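You operate a simulated robot arm through the tools that you are given. There is no shell and no other tool. Be economical: measure what you need, move in short steps, check, and stop when the job is done.

The job below is to be done with a simulated two-armed robot. You get a single attempt, and the scene is never put back.

JOB
Take the grey rag from the check pad and lay it out flat on the top of the dryer.

The check looks at the end state, three seconds after you hand in, the way a careful person would. Anything else that was tipped, shoved, dropped, spilled or broken makes it a failure.

ROBOT AND FRAMES
Two 7-joint arms with two-finger parallel grippers on one trunk, on a base that drives. Base frame: it is fixed to the floor where the robot stands at the start and does not move with it; the origin is under the middle of the robot, x ahead of it, y to its left, z up. Units: m, degrees, N and s.
The left shoulder is at the start at [0.07, 0.188, 1.41], the right one opposite. Places, roughly: grey rag [0.5, -0.1, 0.8]; top of the dryer [-0.2, 2, 1]. Payload 3.91 kg a hand.
The TCP of each hand is the grasp point between the finger pads, 0.03 m short of the fingertips. In the tool frame z runs along the fingers and y along their closing line. The gripper opens to 0.11 m. The fingers are 0.02 m wide and 0.01 m thick; the gripper's body (0.048 by 0.112 m) begins 0.055 m behind the TCP.
Orientation is told as [roll, pitch, yaw] about the base's x, y, z axes, in that order, counted from this pose: with the fingers straight down and closing along the base's y, the tool's x points along the base's -x, its y along +y and its z along -z.

CONTROLS
- The arms move only by the tool drive_tool. It takes "left_plan", "right_plan" or both (then of equal length, played together; a hand with none holds still); each is text: rows parted by semicolons, each of 7 numbers parted by spaces: the turn, a rotation vector about the tool's x, y, z in units of 90 degrees (1.0 is 90 degrees), then the shift along the tool's x, y, z in units of 400 mm (1.0 is 400 mm), then the gripper command, from -1 (fully open) to 1 (shut), values between in proportion. In form: rx ry rz tx ty tz grip; .... A call has 1 to 8 rows; each row is the pose to reach, as a shift and turn from the pose commanded when the call began, along the tool's axes at that moment. A call with a number of a shift or a turn outside -1 to 1 is refused whole. A row lasts 0.2 s, in which the tool goes at most 0.05 m and 8.6 degrees; a call with a longer step from one row to the next is refused whole, and so is a gripper value outside its range. Where a pose cannot be reached the arm comes as near as it can. A force on the tool above 40 N (or 10 N above the force at the start of the call, whichever is more), or a blocked arm, ends the call early, and 0.2 s more pass. The fingers move at their own pace (about 0.072 m/s each) and stop on an object; they squeeze with about 20 N. The grip force told is the motor's: it shows also when the fingers shut on nothing. Time passes only in rows, and 0.2 s behind the last, so rows that repeat a pose let the fingers close. It gives the time, the measured TCP pose, the force on the tool (base axes), the opening and the grip force at its end, in the units of the frame above (readings bear some noise), with the torque about the TCP (base axes, N m) and any sound that the robot's microphone picked up.
- Cameras (640 x 400 px; columns grow to the right, rows downward): "scene" is now at [0.1116, -0.0025, 1.618]; the picture's right is [-0.25, -0.97, -0.00], its down [-0.84, 0.21, -0.49] and it looks along [0.48, -0.12, -0.87] (base axes); focal length 272 px, centre (320, 200). "left" rides on the left gripper at [0.072, -0.017, -0.103] in its tool frame; the picture's right is [0.23, 0.97, 0.00], its down [-0.76, 0.18, -0.62] and it looks along [-0.61, 0.14, 0.78] (tool axes); focal length 222 px, centre (320, 200). "right" rides on the right gripper at [0.072, 0.017, -0.103] in its tool frame; the picture's right is [-0.23, 0.97, 0.00], its down [-0.76, -0.18, -0.62] and it looks along [-0.61, -0.14, 0.78] (tool axes); focal length 222 px, centre (320, 200). There is no depth. A picture from a camera that has moved, and an enlarged one, comes with that camera's place and axes in the base frame and with its lens. The place of the scene camera against the robot may be out by one fixed shift of up to 0.025 m in any direction.
- get_image(camera): a new picture of that camera. It takes no simulated time.
- lift_body(by): slides the trunk up (or, below 0, down) by that many m; the arms and the scene camera ride with it, the base frame stays. It gives what a move gives, with no picture.
- base_move(legs): drives the robot by 1 to 6 legs, each [ahead, turn to the left] in m and degrees, along the robot's own axes; the way and the turn of a leg run together, so that a leg with both is an arc; at most 1.5 m and 180 degrees a leg. The arms and the cameras ride along, it lands a little off, and it stops where it bumps. It gives what a move gives.
- aim_head(pan, tilt): turns the head with the scene camera to pan (to the left, within 86 degrees either way) and tilt (down, from -29 to 69), counted from straight ahead of the robot. It gives what a move gives.
- zoom(camera, box): a new picture of the part [left, top, right, bottom] of that camera's present view, enlarged. It takes no simulated time.
- sign_off(): hands the job in; it is judged then, once.

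Go step by step. Nothing tells you exact positions but the pictures and the camera data: compare them with the known pose of the tool, close in by small moves and look again before you grip or let go. The budget is 120 turns and 88 pictures, counting those below and the enlarged ones. Unless the task says otherwise, let go and move clear before handing in, and close with one line.

The tools are called after "Call:" by a JSON object that holds its "name" and its "arguments". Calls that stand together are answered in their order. drive_tool: Moves the arms, as the interface text tells. Its arguments: {"type":"object","properties":{"left_plan":{"type":"string"},"right_plan":{"type":"string"}},"required":[]} The other tools are called the same way: lift_body (by) slides the trunk up or down; base_move (legs) drives the base; aim_head (pan, tilt) turns the head that bears the scene camera; get_image (camera) takes a picture; zoom (camera, box) takes an enlarged picture of a part of a camera's view; sign_off () hands the job in.

At the start:

```text
time: 0.0
left_tcp_pos: [0.5773, 0.1591, 1.0095]
left_orientation: [0.0, 0.0, 0.1]
left_force: [-0.3, -0.1, 0.2]
left_wrist_torque: [0.0, 0.01, 0.02]
left_grip_width: 0.11
left_grasp_force: 0.0
right_tcp_pos: [0.5274, -0.3085, 1.0028]
right_orientation: [0.0, 0.0, 0.1]
right_force: [0.1, -0.7, 0.4]
right_wrist_torque: [0.0, 0.01, 0.02]
right_grip_width: 0.1099
right_grasp_force: 0.0
trunk travel left (down, up): [-0.921, 0.019]
robot x, y, heading: [-0.0041, -0.0024, 0.1]
head pan, tilt: [-14.2, 60.5]
```

scene: 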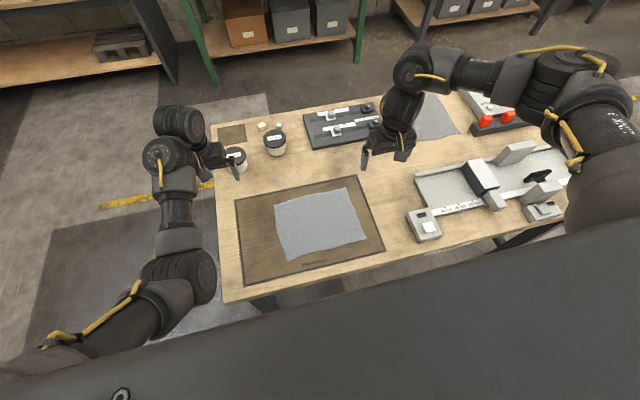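
right: 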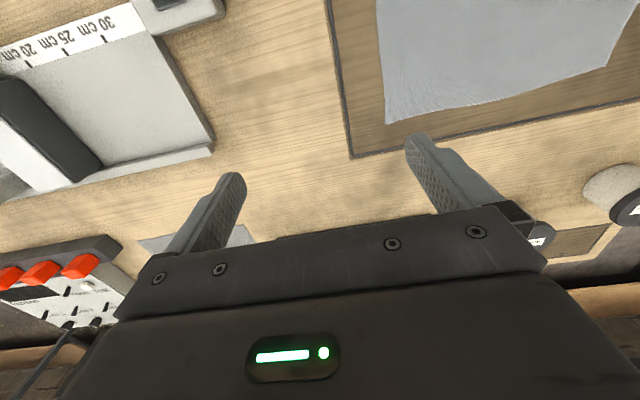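
left: 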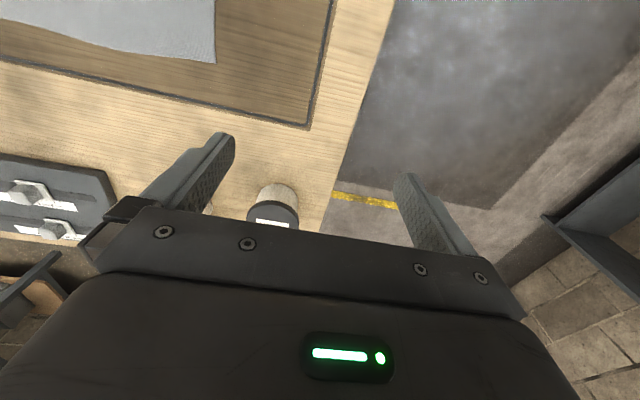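

The grey rag lies flat on the brown pad, at about x 0.40–0.61, y -0.24–0.04. I'll look closer at it and then look to the left for the dryer.

Call:
{"name": "zoom", "arguments": {"camera": "scene", "box": [220, 100, 540, 300]}}

Call:
{"name": "aim_head", "arguments": {"pan": 80, "tilt": 25}}

Call:
{"name": "get_image", "arguments": {"camera": "scene"}}

```text
2.00 times, centred on (380, 200) of scene
camera zoom: at [0.1116, -0.0025, 1.618], right [-0.25, -0.97, 0.0], down [-0.84, 0.21, -0.49], along [0.48, -0.12, -0.87], focal length 545 px, centre (200, 200)
```

zoom: 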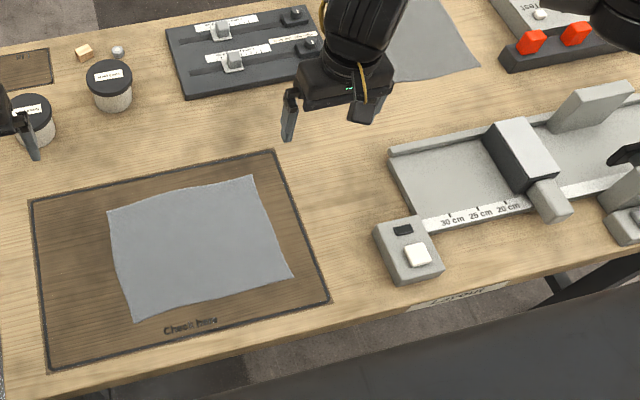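

```text
time: 1.7
left_tcp_pos: [0.5785, 0.1592, 1.0094]
left_orientation: [0.0, 0.0, -0.1]
left_force: [-0.1, -0.4, -0.2]
left_wrist_torque: [-0.02, 0.0, 0.0]
left_grip_width: 0.1102
left_grasp_force: 0.1
right_tcp_pos: [0.5284, -0.3076, 1.0017]
right_orientation: [0.0, 0.0, 0.0]
right_force: [-0.2, 0.3, 0.5]
right_wrist_torque: [0.0, -0.03, -0.02]
right_grip_width: 0.1102
right_grasp_force: 0.0
trunk travel left (down, up): [-0.921, 0.019]
robot x, y, heading: [0.001, -0.0001, -0.2]
head pan, tilt: [80.0, 25.0]
```

```text
83 pictures are left
camera scene: at [0.0636, 0.1045, 1.6686], right [0.98, -0.17, 0.0], down [-0.07, -0.42, -0.91], along [0.16, 0.89, -0.42], focal length 272 px, centre (320, 200)
```

scene: 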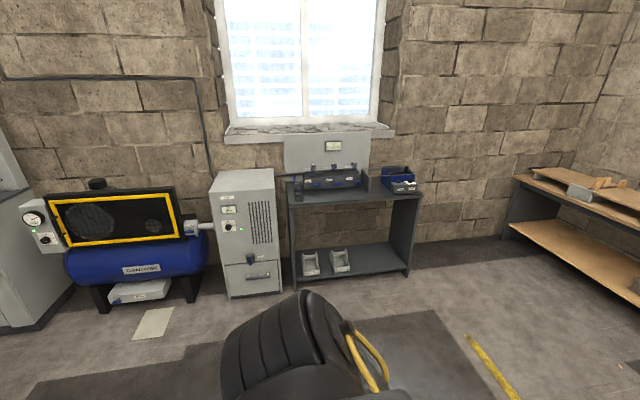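

A grey cabinet beside the compressor is probably the dryer; I'll zoom in to see its label and its top.

Call:
{"name": "zoom", "arguments": {"camera": "scene", "box": [180, 150, 308, 230]}}

Call:
{"name": "zoom", "arguments": {"camera": "scene", "box": [0, 100, 320, 300]}}

```text
5.00 times, centred on (244, 190) of scene
camera zoom: at [0.0636, 0.1045, 1.6686], right [0.98, -0.17, 0.0], down [-0.07, -0.42, -0.91], along [0.16, 0.89, -0.42], focal length 1363 px, centre (700, 250)
```

zoom: 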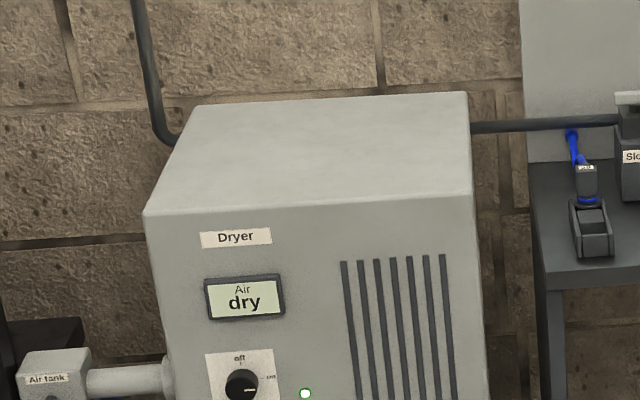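

```text
2.00 times, centred on (160, 200) of scene
camera zoom: at [0.0636, 0.1045, 1.6686], right [0.98, -0.17, 0.0], down [-0.07, -0.42, -0.91], along [0.16, 0.89, -0.42], focal length 545 px, centre (640, 200)
```

zoom: 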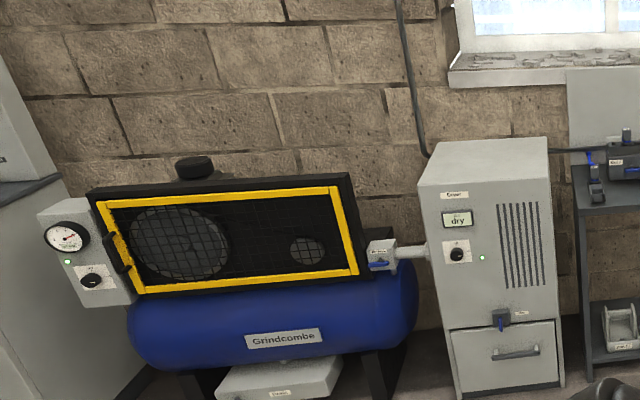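

The dryer is the labelled cabinet: top about x -0.37..0.06, y 1.86..2.3, z ~0.95, and clear. I'll pinch both near corners of the rag (x≈0.40) so that I can pull it out toward me on the dryer, and first bring both hands above those corners.

Call:
{"name": "drive_tool", "arguments": {"left_plan": "0 0 0 0.074 -0.058 0.046 0.1;0 0 0 0.149 -0.116 0.091 0.1;0 0 0 0.223 -0.174 0.137 0.1;0 0 0 0.297 -0.232 0.183 0.1;0 0 0 0.372 -0.29 0.228 0.1;0 0 0 0.446 -0.348 0.274 0.1;0 0 0 0.446 -0.348 0.274 0.1", "right_plan": "0 0 0 0.053 0.034 0.042 0.1;0 0 0 0.107 0.069 0.085 0.1;0 0 0 0.16 0.103 0.128 0.1;0 0 0 0.213 0.138 0.17 0.1;0 0 0 0.267 0.172 0.212 0.1;0 0 0 0.32 0.207 0.255 0.1;0 0 0 0.32 0.207 0.255 0.1"}}

Call:
{"name": "aim_head", "arguments": {"pan": -5, "tilt": 62}}

Call:
{"name": "get_image", "arguments": {"camera": "scene"}}

Call:
{"name": "get_image", "arguments": {"camera": "left"}}

Call:
{"name": "get_image", "arguments": {"camera": "right"}}

```text
time: 3.3
left_tcp_pos: [0.3975, 0.0176, 0.8999]
left_orientation: [0.0, -0.1, 0.0]
left_force: [-0.2, 0.0, -0.6]
left_wrist_torque: [-0.02, 0.02, -0.06]
left_grip_width: 0.0494
left_grasp_force: 0.1
right_tcp_pos: [0.4008, -0.2229, 0.8984]
right_orientation: [0.0, 0.0, 0.0]
right_force: [0.2, 1.0, -0.1]
right_wrist_torque: [-0.04, 0.01, -0.01]
right_grip_width: 0.0496
right_grasp_force: 0.1
trunk travel left (down, up): [-0.921, 0.019]
robot x, y, heading: [0.0021, 0.0018, -0.1]
head pan, tilt: [80.0, 25.0]
```

```text
time: 4.9
left_tcp_pos: [0.3983, 0.0197, 0.9001]
left_orientation: [0.0, 0.0, -0.1]
left_force: [0.8, -0.5, 0.6]
left_wrist_torque: [-0.01, -0.02, 0.03]
left_grip_width: 0.0498
left_grasp_force: 0.1
right_tcp_pos: [0.4018, -0.2238, 0.899]
right_orientation: [-0.1, -0.1, 0.0]
right_force: [0.0, 1.0, -0.8]
right_wrist_torque: [0.04, 0.01, 0.0]
right_grip_width: 0.0492
right_grasp_force: 0.1
trunk travel left (down, up): [-0.921, 0.019]
robot x, y, heading: [0.0028, -0.0003, -0.0]
head pan, tilt: [-5.0, 62.0]
```

```text
80 pictures are left
camera scene: at [0.1115, 0.0082, 1.6163], right [-0.09, -1.0, 0.0], down [-0.88, 0.08, -0.47], along [0.47, -0.04, -0.88], focal length 272 px, centre (320, 200)
```

scene: 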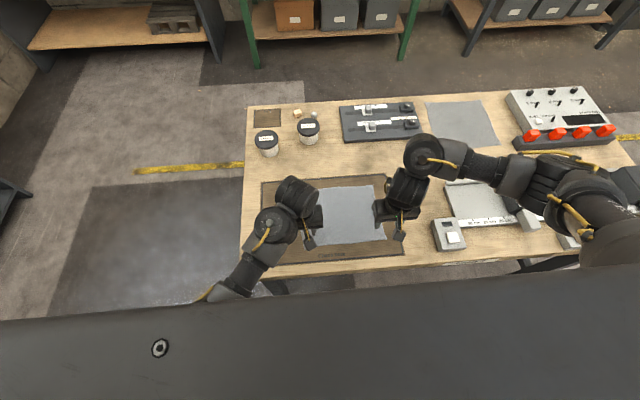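

```text
79 pictures are left
camera left: at [0.3258, 0.0021, 1.0044], right [-0.23, 0.97, 0.0], down [0.76, 0.18, 0.62], along [0.61, 0.14, -0.78], focal length 222 px, centre (320, 200)
```

left: 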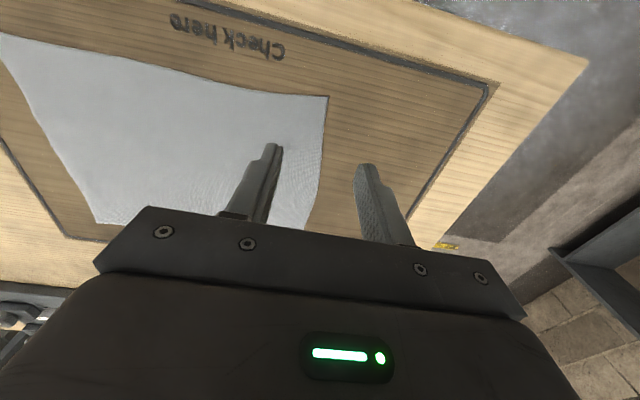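

```text
78 pictures are left
camera right: at [0.328, -0.2072, 1.0025], right [0.23, 0.97, 0.0], down [0.76, -0.18, 0.62], along [0.61, -0.14, -0.78], focal length 222 px, centre (320, 200)
```

right: 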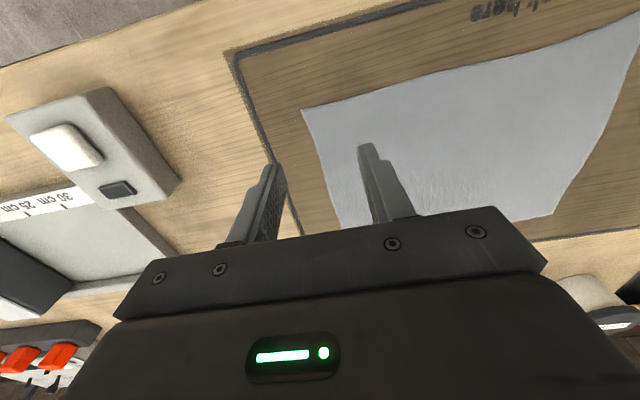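

Near corners measured from the wrist cameras: left at (0.384, 0.024), right at (0.396, -0.242). I'll go down to 2 cm above the cloth with narrowed fingers, just inside each corner, and check.

Call:
{"name": "drive_tool", "arguments": {"left_plan": "0 0 0 -0.005 -0.0825 0 0.364;0 0 0 -0.005 -0.0825 0.09 0.364;0 0 0 -0.005 -0.0825 0.18 0.364;0 0 0 -0.005 -0.0825 0.25 0.364;0 0 0 -0.005 -0.0825 0.25 0.364", "right_plan": "0 0 0 -0.03 0.05 0 0.364;0 0 0 -0.03 0.05 0.09 0.364;0 0 0 -0.03 0.05 0.18 0.364;0 0 0 -0.03 0.05 0.25 0.364;0 0 0 -0.03 0.05 0.25 0.364"}}

Call:
{"name": "get_image", "arguments": {"camera": "left"}}

Call:
{"name": "get_image", "arguments": {"camera": "right"}}

```text
time: 5.8
left_tcp_pos: [0.401, -0.0131, 0.8316]
left_orientation: [-0.2, -0.6, 0.0]
left_force: [-5.4, 1.3, 22.8]
left_wrist_torque: [0.43, 0.31, 0.07]
left_grip_width: 0.0353
left_grasp_force: 0.5
right_tcp_pos: [0.4125, -0.2017, 0.8319]
right_orientation: [0.3, -0.5, 0.2]
right_force: [-3.7, -0.9, 15.0]
right_wrist_torque: [-0.3, 0.19, -0.07]
right_grip_width: 0.035
right_grasp_force: 0.0
trunk travel left (down, up): [-0.921, 0.019]
robot x, y, heading: [0.0024, -0.0014, 0.2]
head pan, tilt: [-5.0, 62.0]
stopped in row 4 (right hand): the force on the tool passed its limit (the readings are from after the stop); the commanded pose is now the measured one
```

```text
77 pictures are left
camera left: at [0.3283, -0.0301, 0.9345], right [-0.23, 0.97, -0.01], down [0.76, 0.18, 0.63], along [0.61, 0.14, -0.78], focal length 222 px, centre (320, 200)
```

left: 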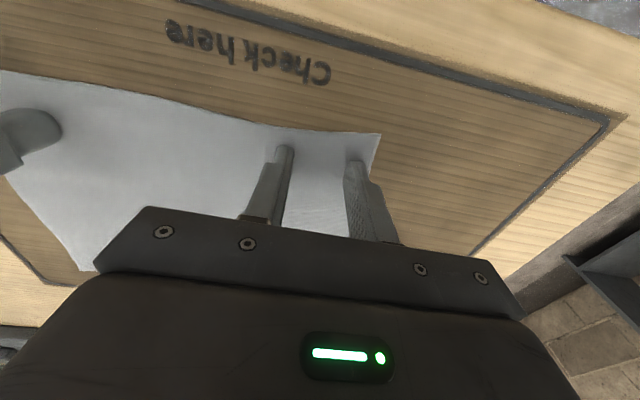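

```text
76 pictures are left
camera right: at [0.3377, -0.1865, 0.9337], right [0.22, 0.97, 0.01], down [0.76, -0.18, 0.63], along [0.61, -0.14, -0.78], focal length 222 px, centre (320, 200)
```

right: 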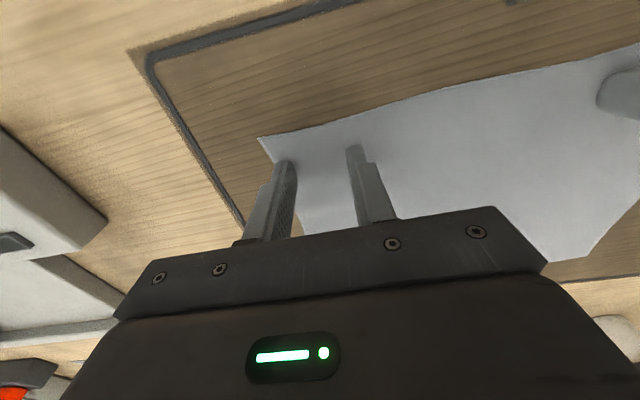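

The fingertips touched the cloth at tip height ≈0.80 (so the pad is higher than assumed), both placed just inside the corners. Closing now.

Call:
{"name": "drive_tool", "arguments": {"left_plan": "0 0 0 0 0 0 0.6;0 0 0 0 0 0 1;0 0 0 0 0 0 1;0 0 0 0 0 0 1", "right_plan": "0 0 0 0 0 0 0.6;0 0 0 0 0 0 1;0 0 0 0 0 0 1;0 0 0 0 0 0 1"}}

Call:
{"name": "get_image", "arguments": {"camera": "left"}}

Call:
{"name": "get_image", "arguments": {"camera": "right"}}

```text
time: 6.8
left_tcp_pos: [0.4025, -0.0144, 0.8305]
left_orientation: [-0.2, -0.6, 0.0]
left_force: [4.4, -5.6, 28.5]
left_wrist_torque: [-0.08, 0.02, 0.04]
left_grip_width: 0.0021
left_grasp_force: 19.8
right_tcp_pos: [0.4132, -0.2018, 0.8312]
right_orientation: [0.2, -0.5, 0.1]
right_force: [2.5, -2.9, 32.2]
right_wrist_torque: [-0.21, 0.12, 0.05]
right_grip_width: 0.0
right_grasp_force: 20.1
trunk travel left (down, up): [-0.921, 0.019]
robot x, y, heading: [-0.0005, -0.0013, 0.1]
head pan, tilt: [-5.0, 62.0]
```

```text
75 pictures are left
camera left: at [0.3297, -0.031, 0.9343], right [-0.23, 0.97, -0.01], down [0.75, 0.18, 0.63], along [0.62, 0.14, -0.78], focal length 222 px, centre (320, 200)
```

left: 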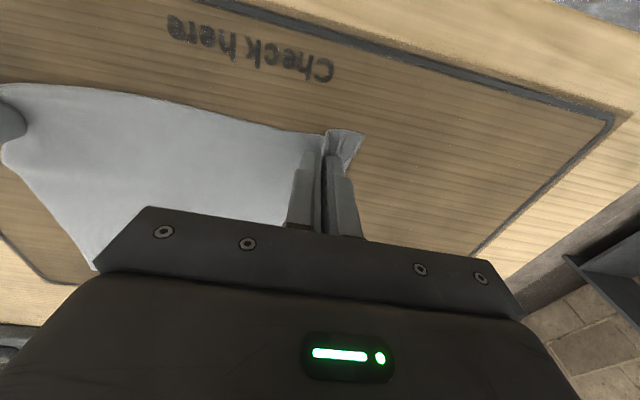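

```text
74 pictures are left
camera right: at [0.3391, -0.1871, 0.9334], right [0.22, 0.97, 0.01], down [0.76, -0.18, 0.63], along [0.61, -0.14, -0.78], focal length 222 px, centre (320, 200)
```

right: 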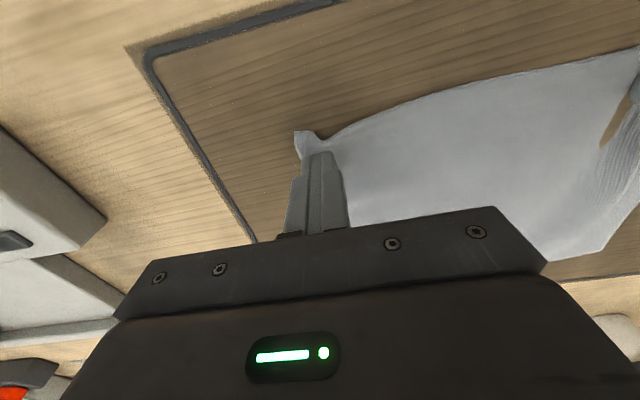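

The left closed on a fold (2 mm); the right reads 0.0, uncertain. I'll lift 5 cm and look.

Call:
{"name": "drive_tool", "arguments": {"left_plan": "0 0 0 0 0 -0.06 1;0 0 0 0 0 -0.125 1;0 0 0 0 0 -0.125 1", "right_plan": "0 0 0 0 0 -0.06 1;0 0 0 0 0 -0.125 1;0 0 0 0 0 -0.125 1"}}

Call:
{"name": "get_image", "arguments": {"camera": "left"}}

Call:
{"name": "get_image", "arguments": {"camera": "right"}}

```text
time: 7.5
left_tcp_pos: [0.4045, -0.0153, 0.8794]
left_orientation: [-0.1, -0.2, 0.1]
left_force: [-0.1, 0.1, -0.9]
left_wrist_torque: [-0.02, -0.02, -0.01]
left_grip_width: 0.0023
left_grasp_force: 19.7
right_tcp_pos: [0.4141, -0.2043, 0.8793]
right_orientation: [0.1, -0.3, 0.2]
right_force: [0.5, 0.0, 0.0]
right_wrist_torque: [-0.04, 0.01, 0.04]
right_grip_width: 0.0001
right_grasp_force: 20.4
trunk travel left (down, up): [-0.921, 0.019]
robot x, y, heading: [-0.0034, -0.0006, 0.1]
head pan, tilt: [-5.0, 62.0]
```

```text
73 pictures are left
camera left: at [0.332, -0.0315, 0.9825], right [-0.23, 0.97, 0.0], down [0.76, 0.18, 0.63], along [0.61, 0.14, -0.78], focal length 222 px, centre (320, 200)
```

left: 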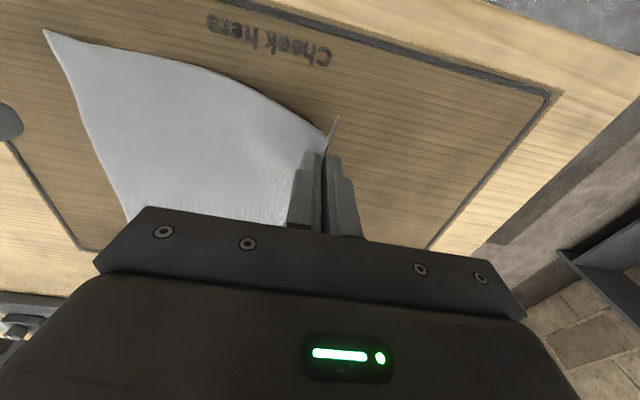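

```text
72 pictures are left
camera right: at [0.3411, -0.1885, 0.9818], right [0.22, 0.97, 0.0], down [0.76, -0.18, 0.62], along [0.61, -0.14, -0.78], focal length 222 px, centre (320, 200)
```

right: 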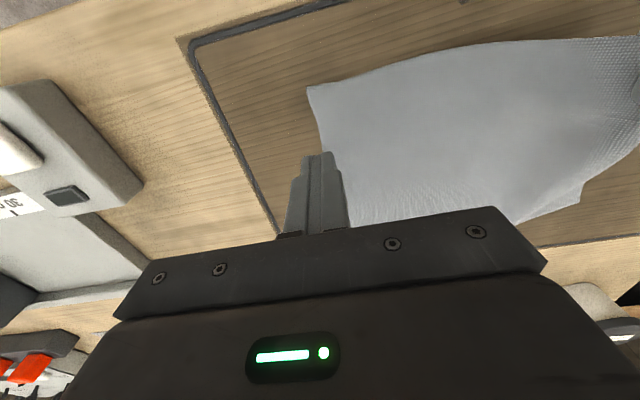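

The left corner is held; the right slipped. The right corner is now near (0.377, -0.206), so I'll re-aim the right hand further in with a wider opening.

Call:
{"name": "drive_tool", "arguments": {"right_plan": "0 0 0 0.0475 0.098 0 0.18;0 0 0 0.0475 0.098 0 0.18;0 0 0 0.0475 0.098 0.05 0.18;0 0 0 0.0475 0.098 0.085 0.18;0 0 0 0.0475 0.098 0.085 0.18"}}

Call:
{"name": "get_image", "arguments": {"camera": "right"}}

```text
time: 8.8
left_tcp_pos: [0.4041, -0.016, 0.8795]
left_orientation: [-0.1, -0.3, 0.1]
left_force: [0.0, -0.2, -0.1]
left_wrist_torque: [0.01, -0.01, 0.03]
left_grip_width: 0.0023
left_grasp_force: 20.0
right_tcp_pos: [0.3951, -0.1646, 0.8458]
right_orientation: [0.3, -0.3, 0.1]
right_force: [0.5, -0.3, -0.4]
right_wrist_torque: [0.02, -0.02, 0.0]
right_grip_width: 0.0448
right_grasp_force: 0.0
trunk travel left (down, up): [-0.921, 0.019]
robot x, y, heading: [-0.0006, -0.0005, 0.0]
head pan, tilt: [-5.0, 62.0]
```

```text
71 pictures are left
camera right: at [0.3215, -0.1489, 0.9478], right [0.22, 0.97, 0.01], down [0.76, -0.18, 0.63], along [0.61, -0.14, -0.78], focal length 222 px, centre (320, 200)
```

right: 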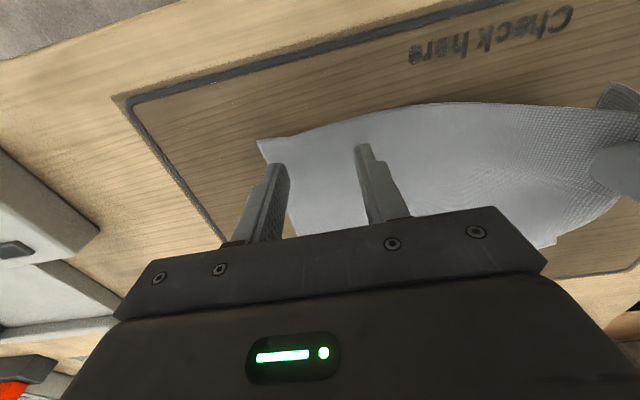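

The outer finger is right at the edge, so I'll shift 1.2 cm inward, press lightly and close.

Call:
{"name": "drive_tool", "arguments": {"right_plan": "0 0 0 0 0.03 0 0.18;0 0 0 0 0.03 0.037 0.18;0 0 0 0 0.03 0.037 0.5;0 0 0 0 0.03 0.037 1;0 0 0 0 0.03 0.037 1;0 0 0 0 0.03 0.037 1"}}

Call:
{"name": "get_image", "arguments": {"camera": "right"}}

```text
time: 10.2
left_tcp_pos: [0.4039, -0.0137, 0.8794]
left_orientation: [-0.2, -0.4, 0.1]
left_force: [-0.7, -5.9, -3.1]
left_wrist_torque: [-0.19, -0.01, 0.07]
left_grip_width: 0.0021
left_grasp_force: 20.0
right_tcp_pos: [0.3943, -0.151, 0.8328]
right_orientation: [0.4, -0.4, 0.1]
right_force: [1.8, 7.1, 19.8]
right_wrist_torque: [0.09, 0.07, 0.0]
right_grip_width: 0.0023
right_grasp_force: 20.8
trunk travel left (down, up): [-0.921, 0.019]
robot x, y, heading: [0.0013, 0.0023, 0.2]
head pan, tilt: [-5.0, 62.0]
```

```text
70 pictures are left
camera right: at [0.3209, -0.1349, 0.9337], right [0.22, 0.97, 0.01], down [0.76, -0.18, 0.63], along [0.61, -0.14, -0.78], focal length 222 px, centre (320, 200)
```

right: 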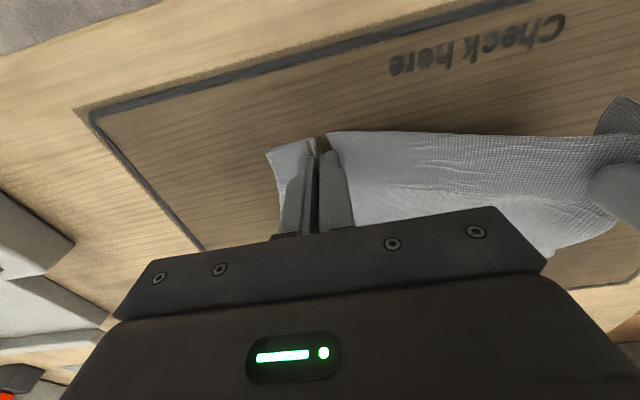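

Both corners are now pinched. Lifting both hands to about z 1.03.

Call:
{"name": "drive_tool", "arguments": {"left_plan": "0 0 0 0 -0.01 0 1;0 0 0 0 -0.01 -0.08 1;0 0 0 0 -0.01 -0.16 1;0 0 0 0 -0.01 -0.26 1;0 0 0 0 -0.01 -0.385 1;0 0 0 0 -0.01 -0.385 1", "right_plan": "0 0 0 0 0.01 -0.1 1;0 0 0 0 0.01 -0.2 1;0 0 0 0 0.01 -0.28 1;0 0 0 0 0.01 -0.38 1;0 0 0 0 0.01 -0.5 1;0 0 0 0 0.01 -0.5 1"}}

Call:
{"name": "get_image", "arguments": {"camera": "scene"}}

Call:
{"name": "get_image", "arguments": {"camera": "right"}}

Call:
{"name": "get_image", "arguments": {"camera": "left"}}

```text
time: 11.8
left_tcp_pos: [0.4067, 0.0023, 0.9576]
left_orientation: [3.0, 0.6, 0.8]
left_force: [0.4, -0.6, 0.4]
left_wrist_torque: [-0.03, 0.02, -0.02]
left_grip_width: 0.0021
left_grasp_force: 20.2
left hand out of reach, approached as far as the arm can: row 4, 5, 6
right_tcp_pos: [0.4311, -0.1686, 1.0045]
right_orientation: [0.2, -0.1, 0.4]
right_force: [0.1, -0.5, 0.6]
right_wrist_torque: [0.0, 0.01, -0.03]
right_grip_width: 0.0
right_grasp_force: 19.9
right hand out of reach, approached as far as the arm can: row 4, 5, 6
trunk travel left (down, up): [-0.921, 0.019]
robot x, y, heading: [0.0003, 0.002, -0.3]
head pan, tilt: [-5.0, 62.0]
stopped in row 6 (left hand): the arm was blocked; the commanded pose is now the measured one
```

```text
69 pictures are left
camera scene: at [0.1115, 0.0084, 1.6163], right [-0.09, -1.0, 0.0], down [-0.88, 0.08, -0.47], along [0.47, -0.04, -0.88], focal length 272 px, centre (320, 200)
```

scene: 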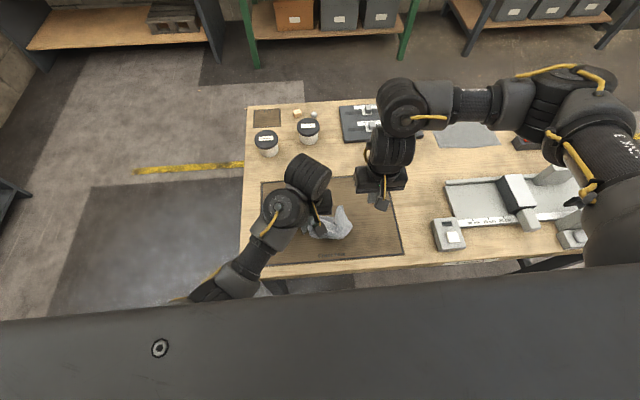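

```text
68 pictures are left
camera right: at [0.3589, -0.1524, 1.1074], right [0.22, 0.97, 0.0], down [0.76, -0.18, 0.62], along [0.61, -0.14, -0.78], focal length 222 px, centre (320, 200)
```

right: 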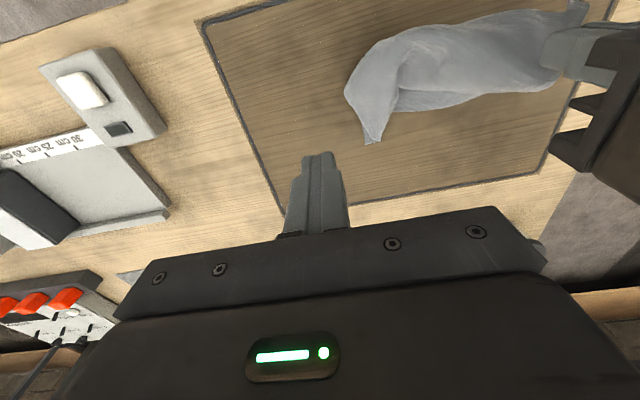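

```text
67 pictures are left
camera left: at [0.3365, -0.021, 1.0612], right [-0.24, 0.97, 0.05], down [0.77, 0.16, 0.62], along [0.6, 0.19, -0.78], focal length 222 px, centre (320, 200)
```

left: 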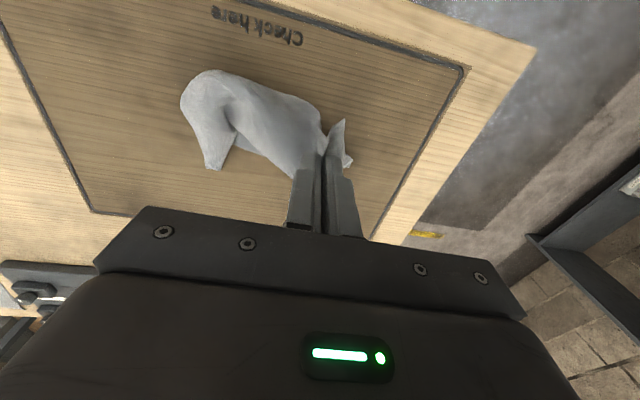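

The hands can't go that high that close to the body, and the right corner slipped out while the left blocked. I'll take a close look at how the rag hangs now.

Call:
{"name": "zoom", "arguments": {"camera": "right", "box": [320, 0, 640, 200]}}

Call:
{"name": "zoom", "arguments": {"camera": "scene", "box": [240, 150, 400, 250]}}

```text
2.00 times, centred on (480, 100) of right
camera zoom: at [0.3589, -0.1524, 1.1074], right [0.22, 0.97, 0.0], down [0.76, -0.18, 0.62], along [0.61, -0.14, -0.78], focal length 444 px, centre (0, 400)
```

zoom: 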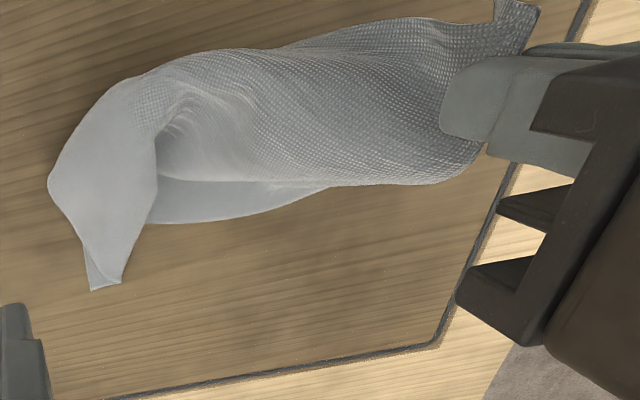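

```text
4.00 times, centred on (320, 200) of scene
camera zoom: at [0.1115, 0.0084, 1.6163], right [-0.09, -1.0, 0.0], down [-0.88, 0.08, -0.47], along [0.47, -0.04, -0.88], focal length 1090 px, centre (320, 200)
```

zoom: 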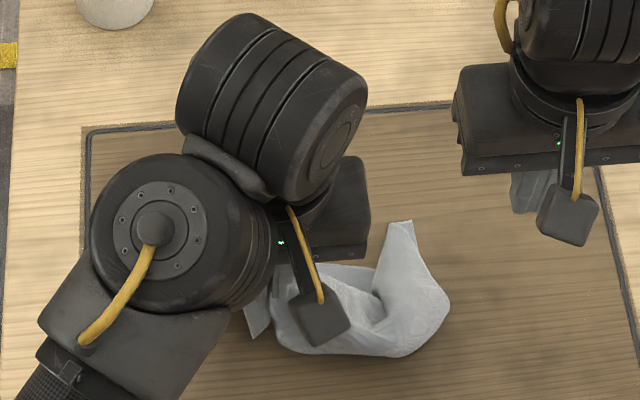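

The loose tip with the pinch crease (near-right corner, presumably) lies near (0.48, -0.11), flipped forward. I'll lower the left hand and move it a bit left to give room and straighten the rag, then look again.

Call:
{"name": "drive_tool", "arguments": {"left_plan": "0 0 0 0 0.06 0.05 1;0 0 0 0 0.12 0.1 1;0 0 0 0 0.18 0.16 1;0 0 0 0 0.22 0.2 1;0 0 0 0 0.22 0.2 1"}}

Call:
{"name": "get_image", "arguments": {"camera": "right"}}

Call:
{"name": "zoom", "arguments": {"camera": "scene", "box": [240, 150, 400, 250]}}

```text
time: 12.9
left_tcp_pos: [0.4047, 0.0928, 0.8815]
left_orientation: [2.8, 0.6, 0.9]
left_force: [-0.2, -0.5, 0.1]
left_wrist_torque: [0.02, 0.0, 0.0]
left_grip_width: 0.0024
left_grasp_force: 19.7
right_tcp_pos: [0.4322, -0.1687, 1.0053]
right_orientation: [0.3, -0.2, 0.2]
right_force: [-0.8, 0.1, 0.5]
right_wrist_torque: [0.01, 0.01, 0.01]
right_grip_width: 0.0
right_grasp_force: 19.5
trunk travel left (down, up): [-0.921, 0.019]
robot x, y, heading: [-0.0008, 0.0003, 0.2]
head pan, tilt: [-5.0, 62.0]
```

```text
64 pictures are left
camera right: at [0.359, -0.1529, 1.1072], right [0.22, 0.97, 0.0], down [0.76, -0.18, 0.62], along [0.61, -0.14, -0.78], focal length 222 px, centre (320, 200)
```

right: 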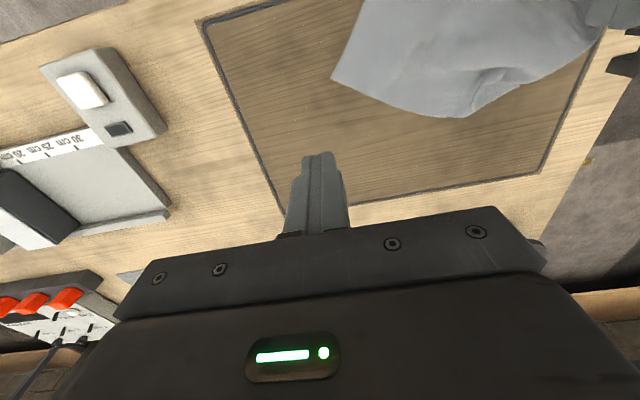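

```text
4.00 times, centred on (320, 200) of scene
camera zoom: at [0.1116, 0.0079, 1.6163], right [-0.09, -1.0, 0.0], down [-0.88, 0.08, -0.47], along [0.47, -0.04, -0.88], focal length 1090 px, centre (320, 200)
```

zoom: 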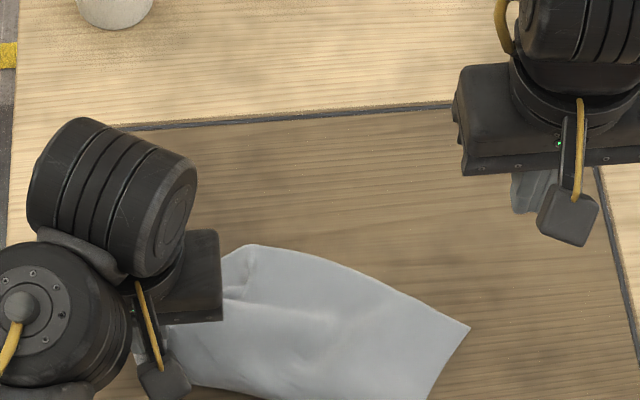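

The rag opened up well. A larger view to see the near-right corner.

Call:
{"name": "zoom", "arguments": {"camera": "scene", "box": [240, 170, 400, 270]}}

Call:
{"name": "get_image", "arguments": {"camera": "left"}}

```text
4.00 times, centred on (320, 220) of scene
camera zoom: at [0.1116, 0.0079, 1.6163], right [-0.09, -1.0, 0.0], down [-0.88, 0.08, -0.47], along [0.47, -0.04, -0.88], focal length 1090 px, centre (320, 120)
```

zoom: 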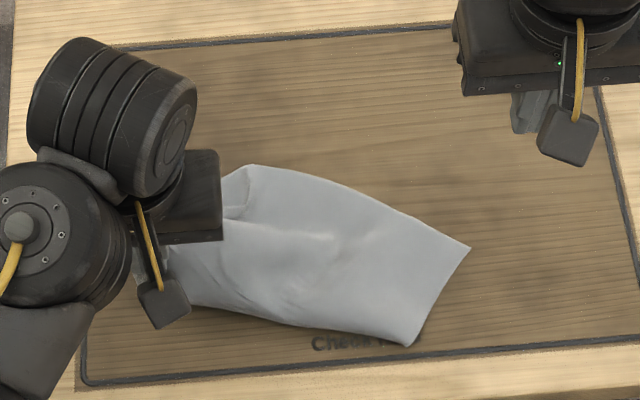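

```text
61 pictures are left
camera left: at [0.3353, 0.0694, 0.9843], right [-0.24, 0.97, 0.05], down [0.77, 0.16, 0.62], along [0.6, 0.19, -0.78], focal length 222 px, centre (320, 200)
```

left: 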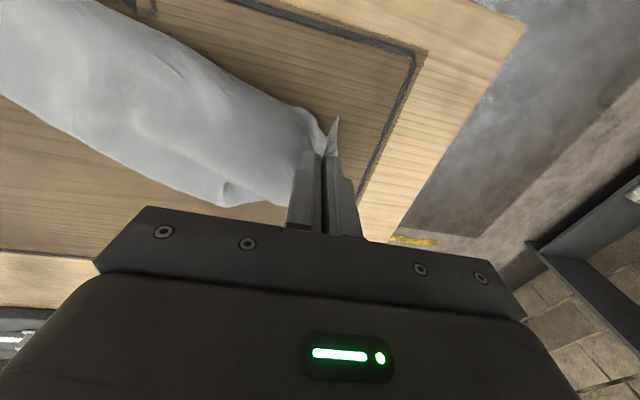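

The right edge looks doubled under itself, so I'll lift the rag completely by its held corner, further forward, to let it hang and unfold.

Call:
{"name": "drive_tool", "arguments": {"left_plan": "0 0 0 -0.053 0 -0.0875 1;0 0 0 -0.106 0 -0.175 1;0 0 0 -0.159 0 -0.2625 1;0 0 0 -0.212 0 -0.35 1;0 0 0 -0.265 0 -0.4375 1;0 0 0 -0.318 0 -0.525 1;0 0 0 -0.371 0 -0.6125 1;0 0 0 -0.425 0 -0.7 1"}}

Call:
{"name": "aim_head", "arguments": {"pan": 0, "tilt": 50}}

Call:
{"name": "get_image", "arguments": {"camera": "scene"}}

Call:
{"name": "get_image", "arguments": {"camera": "right"}}

```text
time: 14.8
left_tcp_pos: [0.5931, 0.0405, 1.054]
left_orientation: [2.8, 0.7, 0.8]
left_force: [0.3, -0.1, 0.2]
left_wrist_torque: [0.0, 0.01, 0.03]
left_grip_width: 0.0022
left_grasp_force: 20.0
left hand out of reach, approached as far as the arm can: row 3, 4, 5, 6, 7, 8
right_tcp_pos: [0.4325, -0.1675, 1.005]
right_orientation: [0.2, -0.1, 0.2]
right_force: [0.5, -0.5, 0.0]
right_wrist_torque: [-0.02, 0.01, -0.03]
right_grip_width: 0.0
right_grasp_force: 20.3
trunk travel left (down, up): [-0.921, 0.019]
robot x, y, heading: [-0.0012, -0.001, 0.1]
head pan, tilt: [-5.0, 62.0]
```

```text
time: 15.5
left_tcp_pos: [0.5924, 0.0397, 1.0554]
left_orientation: [2.8, 0.6, 0.8]
left_force: [0.4, -0.6, -0.5]
left_wrist_torque: [0.06, 0.03, -0.01]
left_grip_width: 0.0023
left_grasp_force: 20.0
right_tcp_pos: [0.4338, -0.1691, 1.0033]
right_orientation: [0.3, -0.2, 0.2]
right_force: [-0.6, 0.6, 0.8]
right_wrist_torque: [-0.01, 0.01, 0.01]
right_grip_width: 0.0
right_grasp_force: 20.3
trunk travel left (down, up): [-0.921, 0.019]
robot x, y, heading: [0.0026, 0.0006, -0.1]
head pan, tilt: [0.0, 50.0]
```

```text
60 pictures are left
camera scene: at [0.1252, 0.013, 1.631], right [0.0, -1.0, 0.0], down [-0.77, 0.0, -0.64], along [0.64, 0.0, -0.77], focal length 272 px, centre (320, 200)
```

scene: 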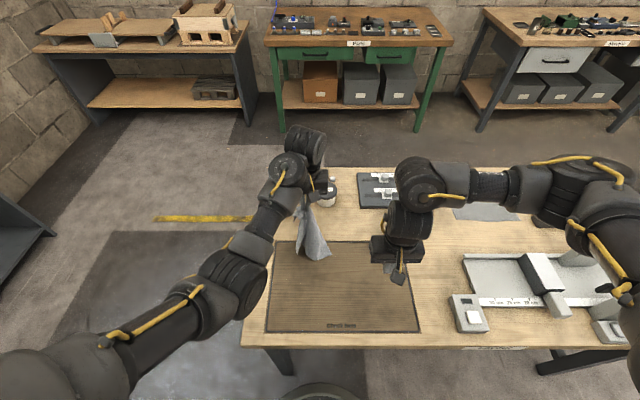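

```text
59 pictures are left
camera right: at [0.3594, -0.1532, 1.107], right [0.22, 0.97, 0.0], down [0.76, -0.18, 0.62], along [0.61, -0.14, -0.78], focal length 222 px, centre (320, 200)
```

right: 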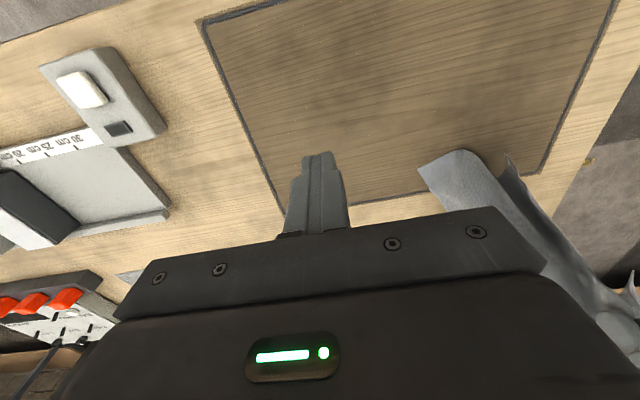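

The reach height with fingers down tops out near z 1.055. The rag hangs almost free now; zooming on it.

Call:
{"name": "zoom", "arguments": {"camera": "scene", "box": [270, 170, 370, 270]}}

Call:
{"name": "get_image", "arguments": {"camera": "left"}}

```text
4.00 times, centred on (320, 220) of scene
camera zoom: at [0.1252, 0.013, 1.631], right [0.0, -1.0, 0.0], down [-0.77, 0.0, -0.64], along [0.64, 0.0, -0.77], focal length 1090 px, centre (320, 120)
```

zoom: 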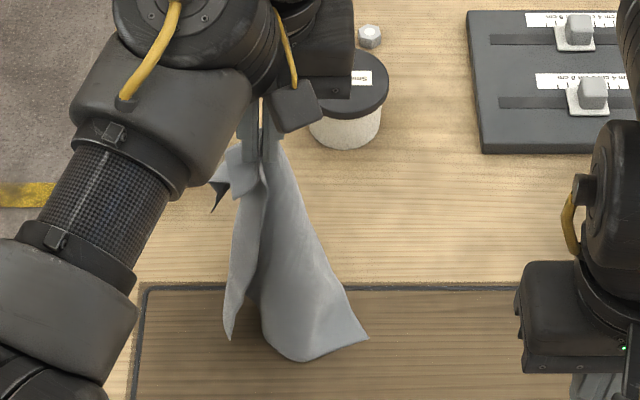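

```text
57 pictures are left
camera left: at [0.5218, 0.0163, 1.1577], right [-0.24, 0.97, 0.05], down [0.77, 0.16, 0.62], along [0.6, 0.19, -0.78], focal length 222 px, centre (320, 200)
```

left: 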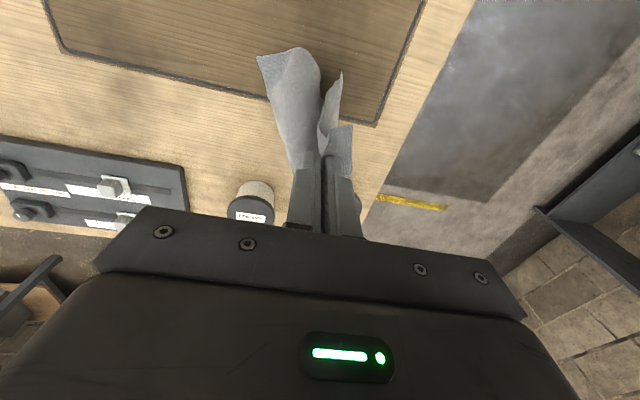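

I read the hanging rag as: left lobe = far-left corner, right lobe tip (≈0.57, -0.04) = near-right corner on the pad. I'll lower the left hand back and to the left so the near edge stays stretched between hand and that tip.

Call:
{"name": "drive_tool", "arguments": {"left_plan": "0 0 0 0.05 0.025 0.07 1;0 0 0 0.105 0.05 0.14 1;0 0 0 0.165 0.075 0.22 1;0 0 0 0.225 0.1 0.3 1;0 0 0 0.285 0.12 0.38 1;0 0 0 0.345 0.14 0.455 1;0 0 0 0.4 0.15 0.525 1;0 0 0 0.4 0.15 0.525 1"}}

Call:
{"name": "get_image", "arguments": {"camera": "left"}}

Call:
{"name": "zoom", "arguments": {"camera": "scene", "box": [250, 210, 410, 310]}}

```text
time: 17.3
left_tcp_pos: [0.4338, 0.1052, 0.8495]
left_orientation: [2.8, 0.7, 0.8]
left_force: [-0.2, 0.5, -0.3]
left_wrist_torque: [0.01, -0.02, -0.02]
left_grip_width: 0.0022
left_grasp_force: 20.0
right_tcp_pos: [0.4337, -0.1684, 1.0037]
right_orientation: [0.3, -0.1, 0.2]
right_force: [-0.2, 0.1, 0.5]
right_wrist_torque: [0.0, -0.02, -0.02]
right_grip_width: 0.0002
right_grasp_force: 20.4
trunk travel left (down, up): [-0.921, 0.019]
robot x, y, heading: [0.0011, 0.0002, -0.1]
head pan, tilt: [0.0, 50.0]
```

```text
56 pictures are left
camera left: at [0.3637, 0.0828, 0.9538], right [-0.24, 0.97, 0.05], down [0.77, 0.16, 0.62], along [0.6, 0.19, -0.78], focal length 222 px, centre (320, 200)
```

left: 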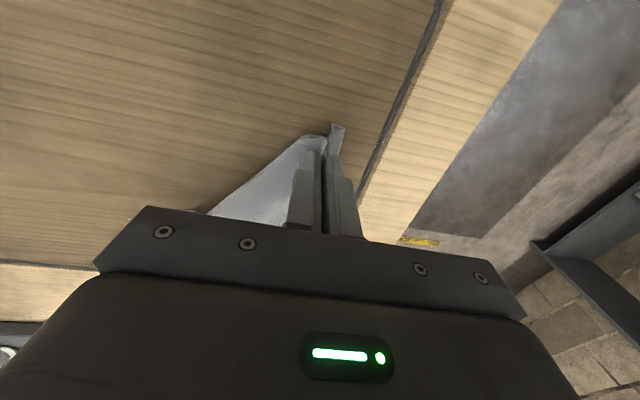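

```text
4.00 times, centred on (330, 260) of scene
camera zoom: at [0.1251, 0.0135, 1.6311], right [0.0, -1.0, 0.0], down [-0.77, 0.0, -0.64], along [0.64, 0.0, -0.77], focal length 1090 px, centre (280, -40)
```

zoom: 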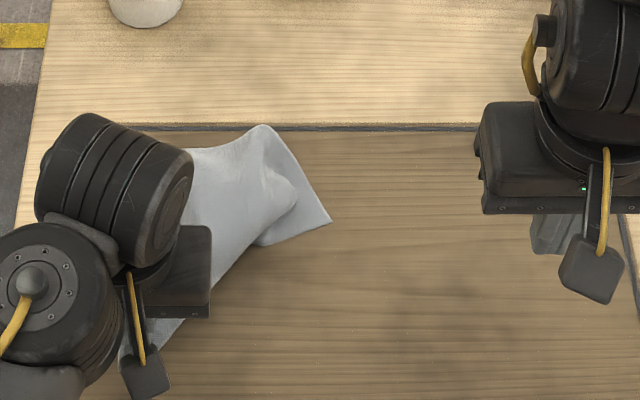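

The near-right tip is at about (0.54, -0.03). Moving the right hand, half open, above a point just inside it and checking with its camera.

Call:
{"name": "drive_tool", "arguments": {"right_plan": "0 0 0 -0.048 0.068 0.045 0.18;0 0 0 -0.096 0.136 0.09 0.18;0 0 0 -0.144 0.204 0.135 0.18;0 0 0 -0.192 0.272 0.19 0.18;0 0 0 -0.24 0.34 0.25 0.18;0 0 0 -0.288 0.4 0.3 0.18;0 0 0 -0.288 0.4 0.335 0.18;0 0 0 -0.288 0.4 0.335 0.18"}}

Call:
{"name": "get_image", "arguments": {"camera": "right"}}

```text
time: 19.1
left_tcp_pos: [0.4348, 0.1039, 0.851]
left_orientation: [2.8, 0.5, 0.7]
left_force: [-0.2, 0.4, 0.7]
left_wrist_torque: [0.02, 0.02, -0.03]
left_grip_width: 0.0022
left_grasp_force: 19.8
right_tcp_pos: [0.5467, -0.0068, 0.8713]
right_orientation: [0.3, -0.2, 0.4]
right_force: [-0.5, -0.7, 0.1]
right_wrist_torque: [0.01, 0.0, -0.02]
right_grip_width: 0.0452
right_grasp_force: 0.0
trunk travel left (down, up): [-0.921, 0.019]
robot x, y, heading: [0.002, 0.0015, -0.2]
head pan, tilt: [0.0, 50.0]
```

```text
54 pictures are left
camera right: at [0.4738, 0.0085, 0.9738], right [0.22, 0.97, 0.0], down [0.76, -0.18, 0.62], along [0.61, -0.14, -0.78], focal length 222 px, centre (320, 200)
```

right: 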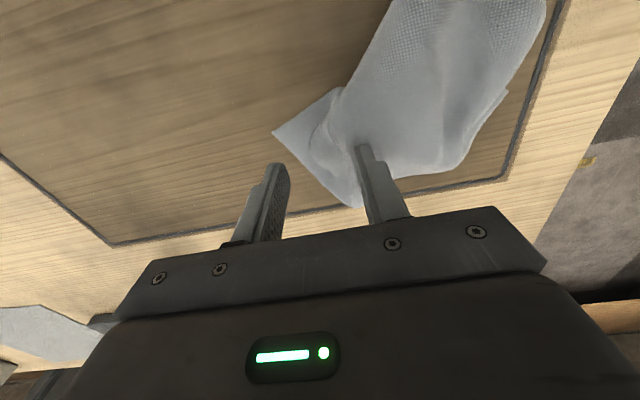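

Alignment is nearly right; I'll shift 8 mm inward, go down and close.

Call:
{"name": "drive_tool", "arguments": {"right_plan": "0 0 0 0 0.02 0.05 0.18;0 0 0 0 0.02 0.09 0.18;0 0 0 0 0.02 0.102 0.18;0 0 0 0 0.02 0.102 0.5;0 0 0 0 0.02 0.102 1;0 0 0 0 0.02 0.102 1;0 0 0 0 0.02 0.102 1"}}

Call:
{"name": "get_image", "arguments": {"camera": "right"}}

```text
time: 20.7
left_tcp_pos: [0.4327, 0.1056, 0.852]
left_orientation: [2.8, 0.3, 0.8]
left_force: [0.7, -0.4, -0.2]
left_wrist_torque: [-0.06, 0.02, 0.03]
left_grip_width: 0.002
left_grasp_force: 20.1
right_tcp_pos: [0.5463, 0.001, 0.8328]
right_orientation: [0.1, -0.3, 0.3]
right_force: [1.4, 2.7, 20.0]
right_wrist_torque: [0.2, 0.09, -0.02]
right_grip_width: 0.0037
right_grasp_force: 19.7
trunk travel left (down, up): [-0.921, 0.019]
robot x, y, heading: [-0.0003, 0.0032, 0.0]
head pan, tilt: [0.0, 50.0]
```

```text
53 pictures are left
camera right: at [0.4731, 0.0167, 0.9348], right [0.22, 0.97, 0.0], down [0.76, -0.18, 0.63], along [0.61, -0.14, -0.78], focal length 222 px, centre (320, 200)
```

right: 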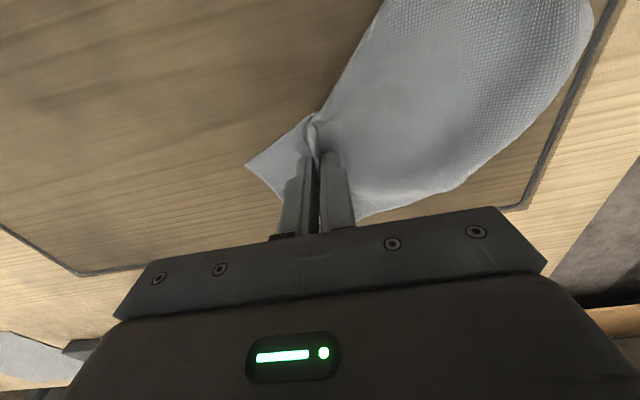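

Gripped (3.7 mm). Lifting both hands together gently, keeping slack between them.

Call:
{"name": "drive_tool", "arguments": {"left_plan": "0 0 0 -0.02 0 -0.03 1;0 0 0 -0.05 0 -0.08 1;0 0 0 -0.08 0 -0.13 1;0 0 0 -0.11 0 -0.18 1;0 0 0 -0.14 0 -0.22 1;0 0 0 -0.15 0 -0.25 1;0 0 0 -0.15 0 -0.25 1", "right_plan": "0 0 0 0.01 -0.01 -0.06 1;0 0 0 0.03 -0.03 -0.12 1;0 0 0 0.05 -0.06 -0.17 1;0 0 0 0.07 -0.09 -0.22 1;0 0 0 0.09 -0.12 -0.26 1;0 0 0 0.115 -0.14 -0.295 1;0 0 0 0.115 -0.14 -0.295 1"}}

Call:
{"name": "get_image", "arguments": {"camera": "scene"}}

Call:
{"name": "get_image", "arguments": {"camera": "right"}}

Call:
{"name": "get_image", "arguments": {"camera": "left"}}

```text
time: 22.3
left_tcp_pos: [0.4954, 0.1017, 0.9488]
left_orientation: [2.8, 0.7, 0.8]
left_force: [-0.4, -5.7, -0.3]
left_wrist_torque: [-0.13, 0.04, -0.04]
left_grip_width: 0.0028
left_grasp_force: 19.9
right_tcp_pos: [0.5017, -0.0559, 0.95]
right_orientation: [0.2, 0.0, 0.2]
right_force: [0.7, 5.4, -0.6]
right_wrist_torque: [0.15, 0.01, -0.08]
right_grip_width: 0.0035
right_grasp_force: 20.0
trunk travel left (down, up): [-0.921, 0.019]
robot x, y, heading: [-0.0012, 0.0012, -0.0]
head pan, tilt: [0.0, 50.0]
```

```text
52 pictures are left
camera scene: at [0.1249, 0.0144, 1.6311], right [0.0, -1.0, 0.0], down [-0.77, 0.0, -0.64], along [0.64, 0.0, -0.77], focal length 272 px, centre (320, 200)
```

scene: 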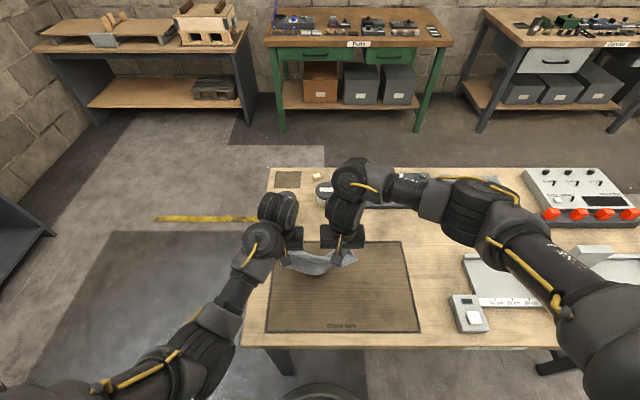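

```text
51 pictures are left
camera right: at [0.4285, -0.0396, 1.0516], right [0.22, 0.97, 0.0], down [0.76, -0.18, 0.62], along [0.61, -0.14, -0.78], focal length 222 px, centre (320, 200)
```

right: 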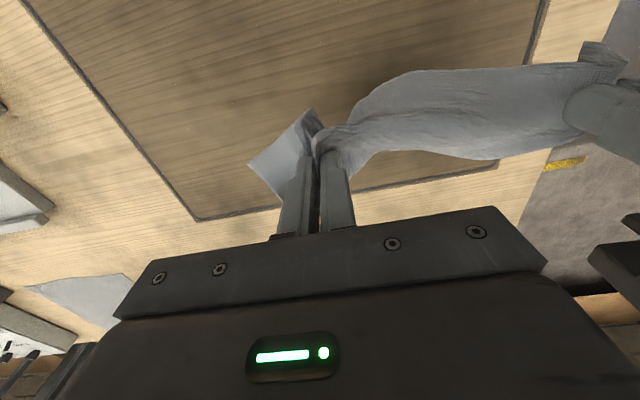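

```text
50 pictures are left
camera left: at [0.4257, 0.0788, 1.0518], right [-0.24, 0.97, 0.05], down [0.77, 0.16, 0.62], along [0.6, 0.19, -0.78], focal length 222 px, centre (320, 200)
```

left: 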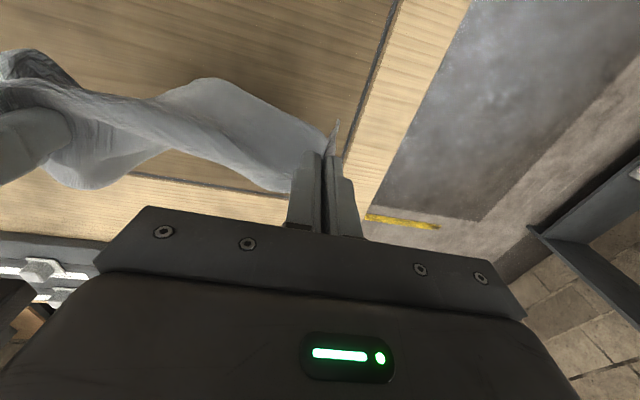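

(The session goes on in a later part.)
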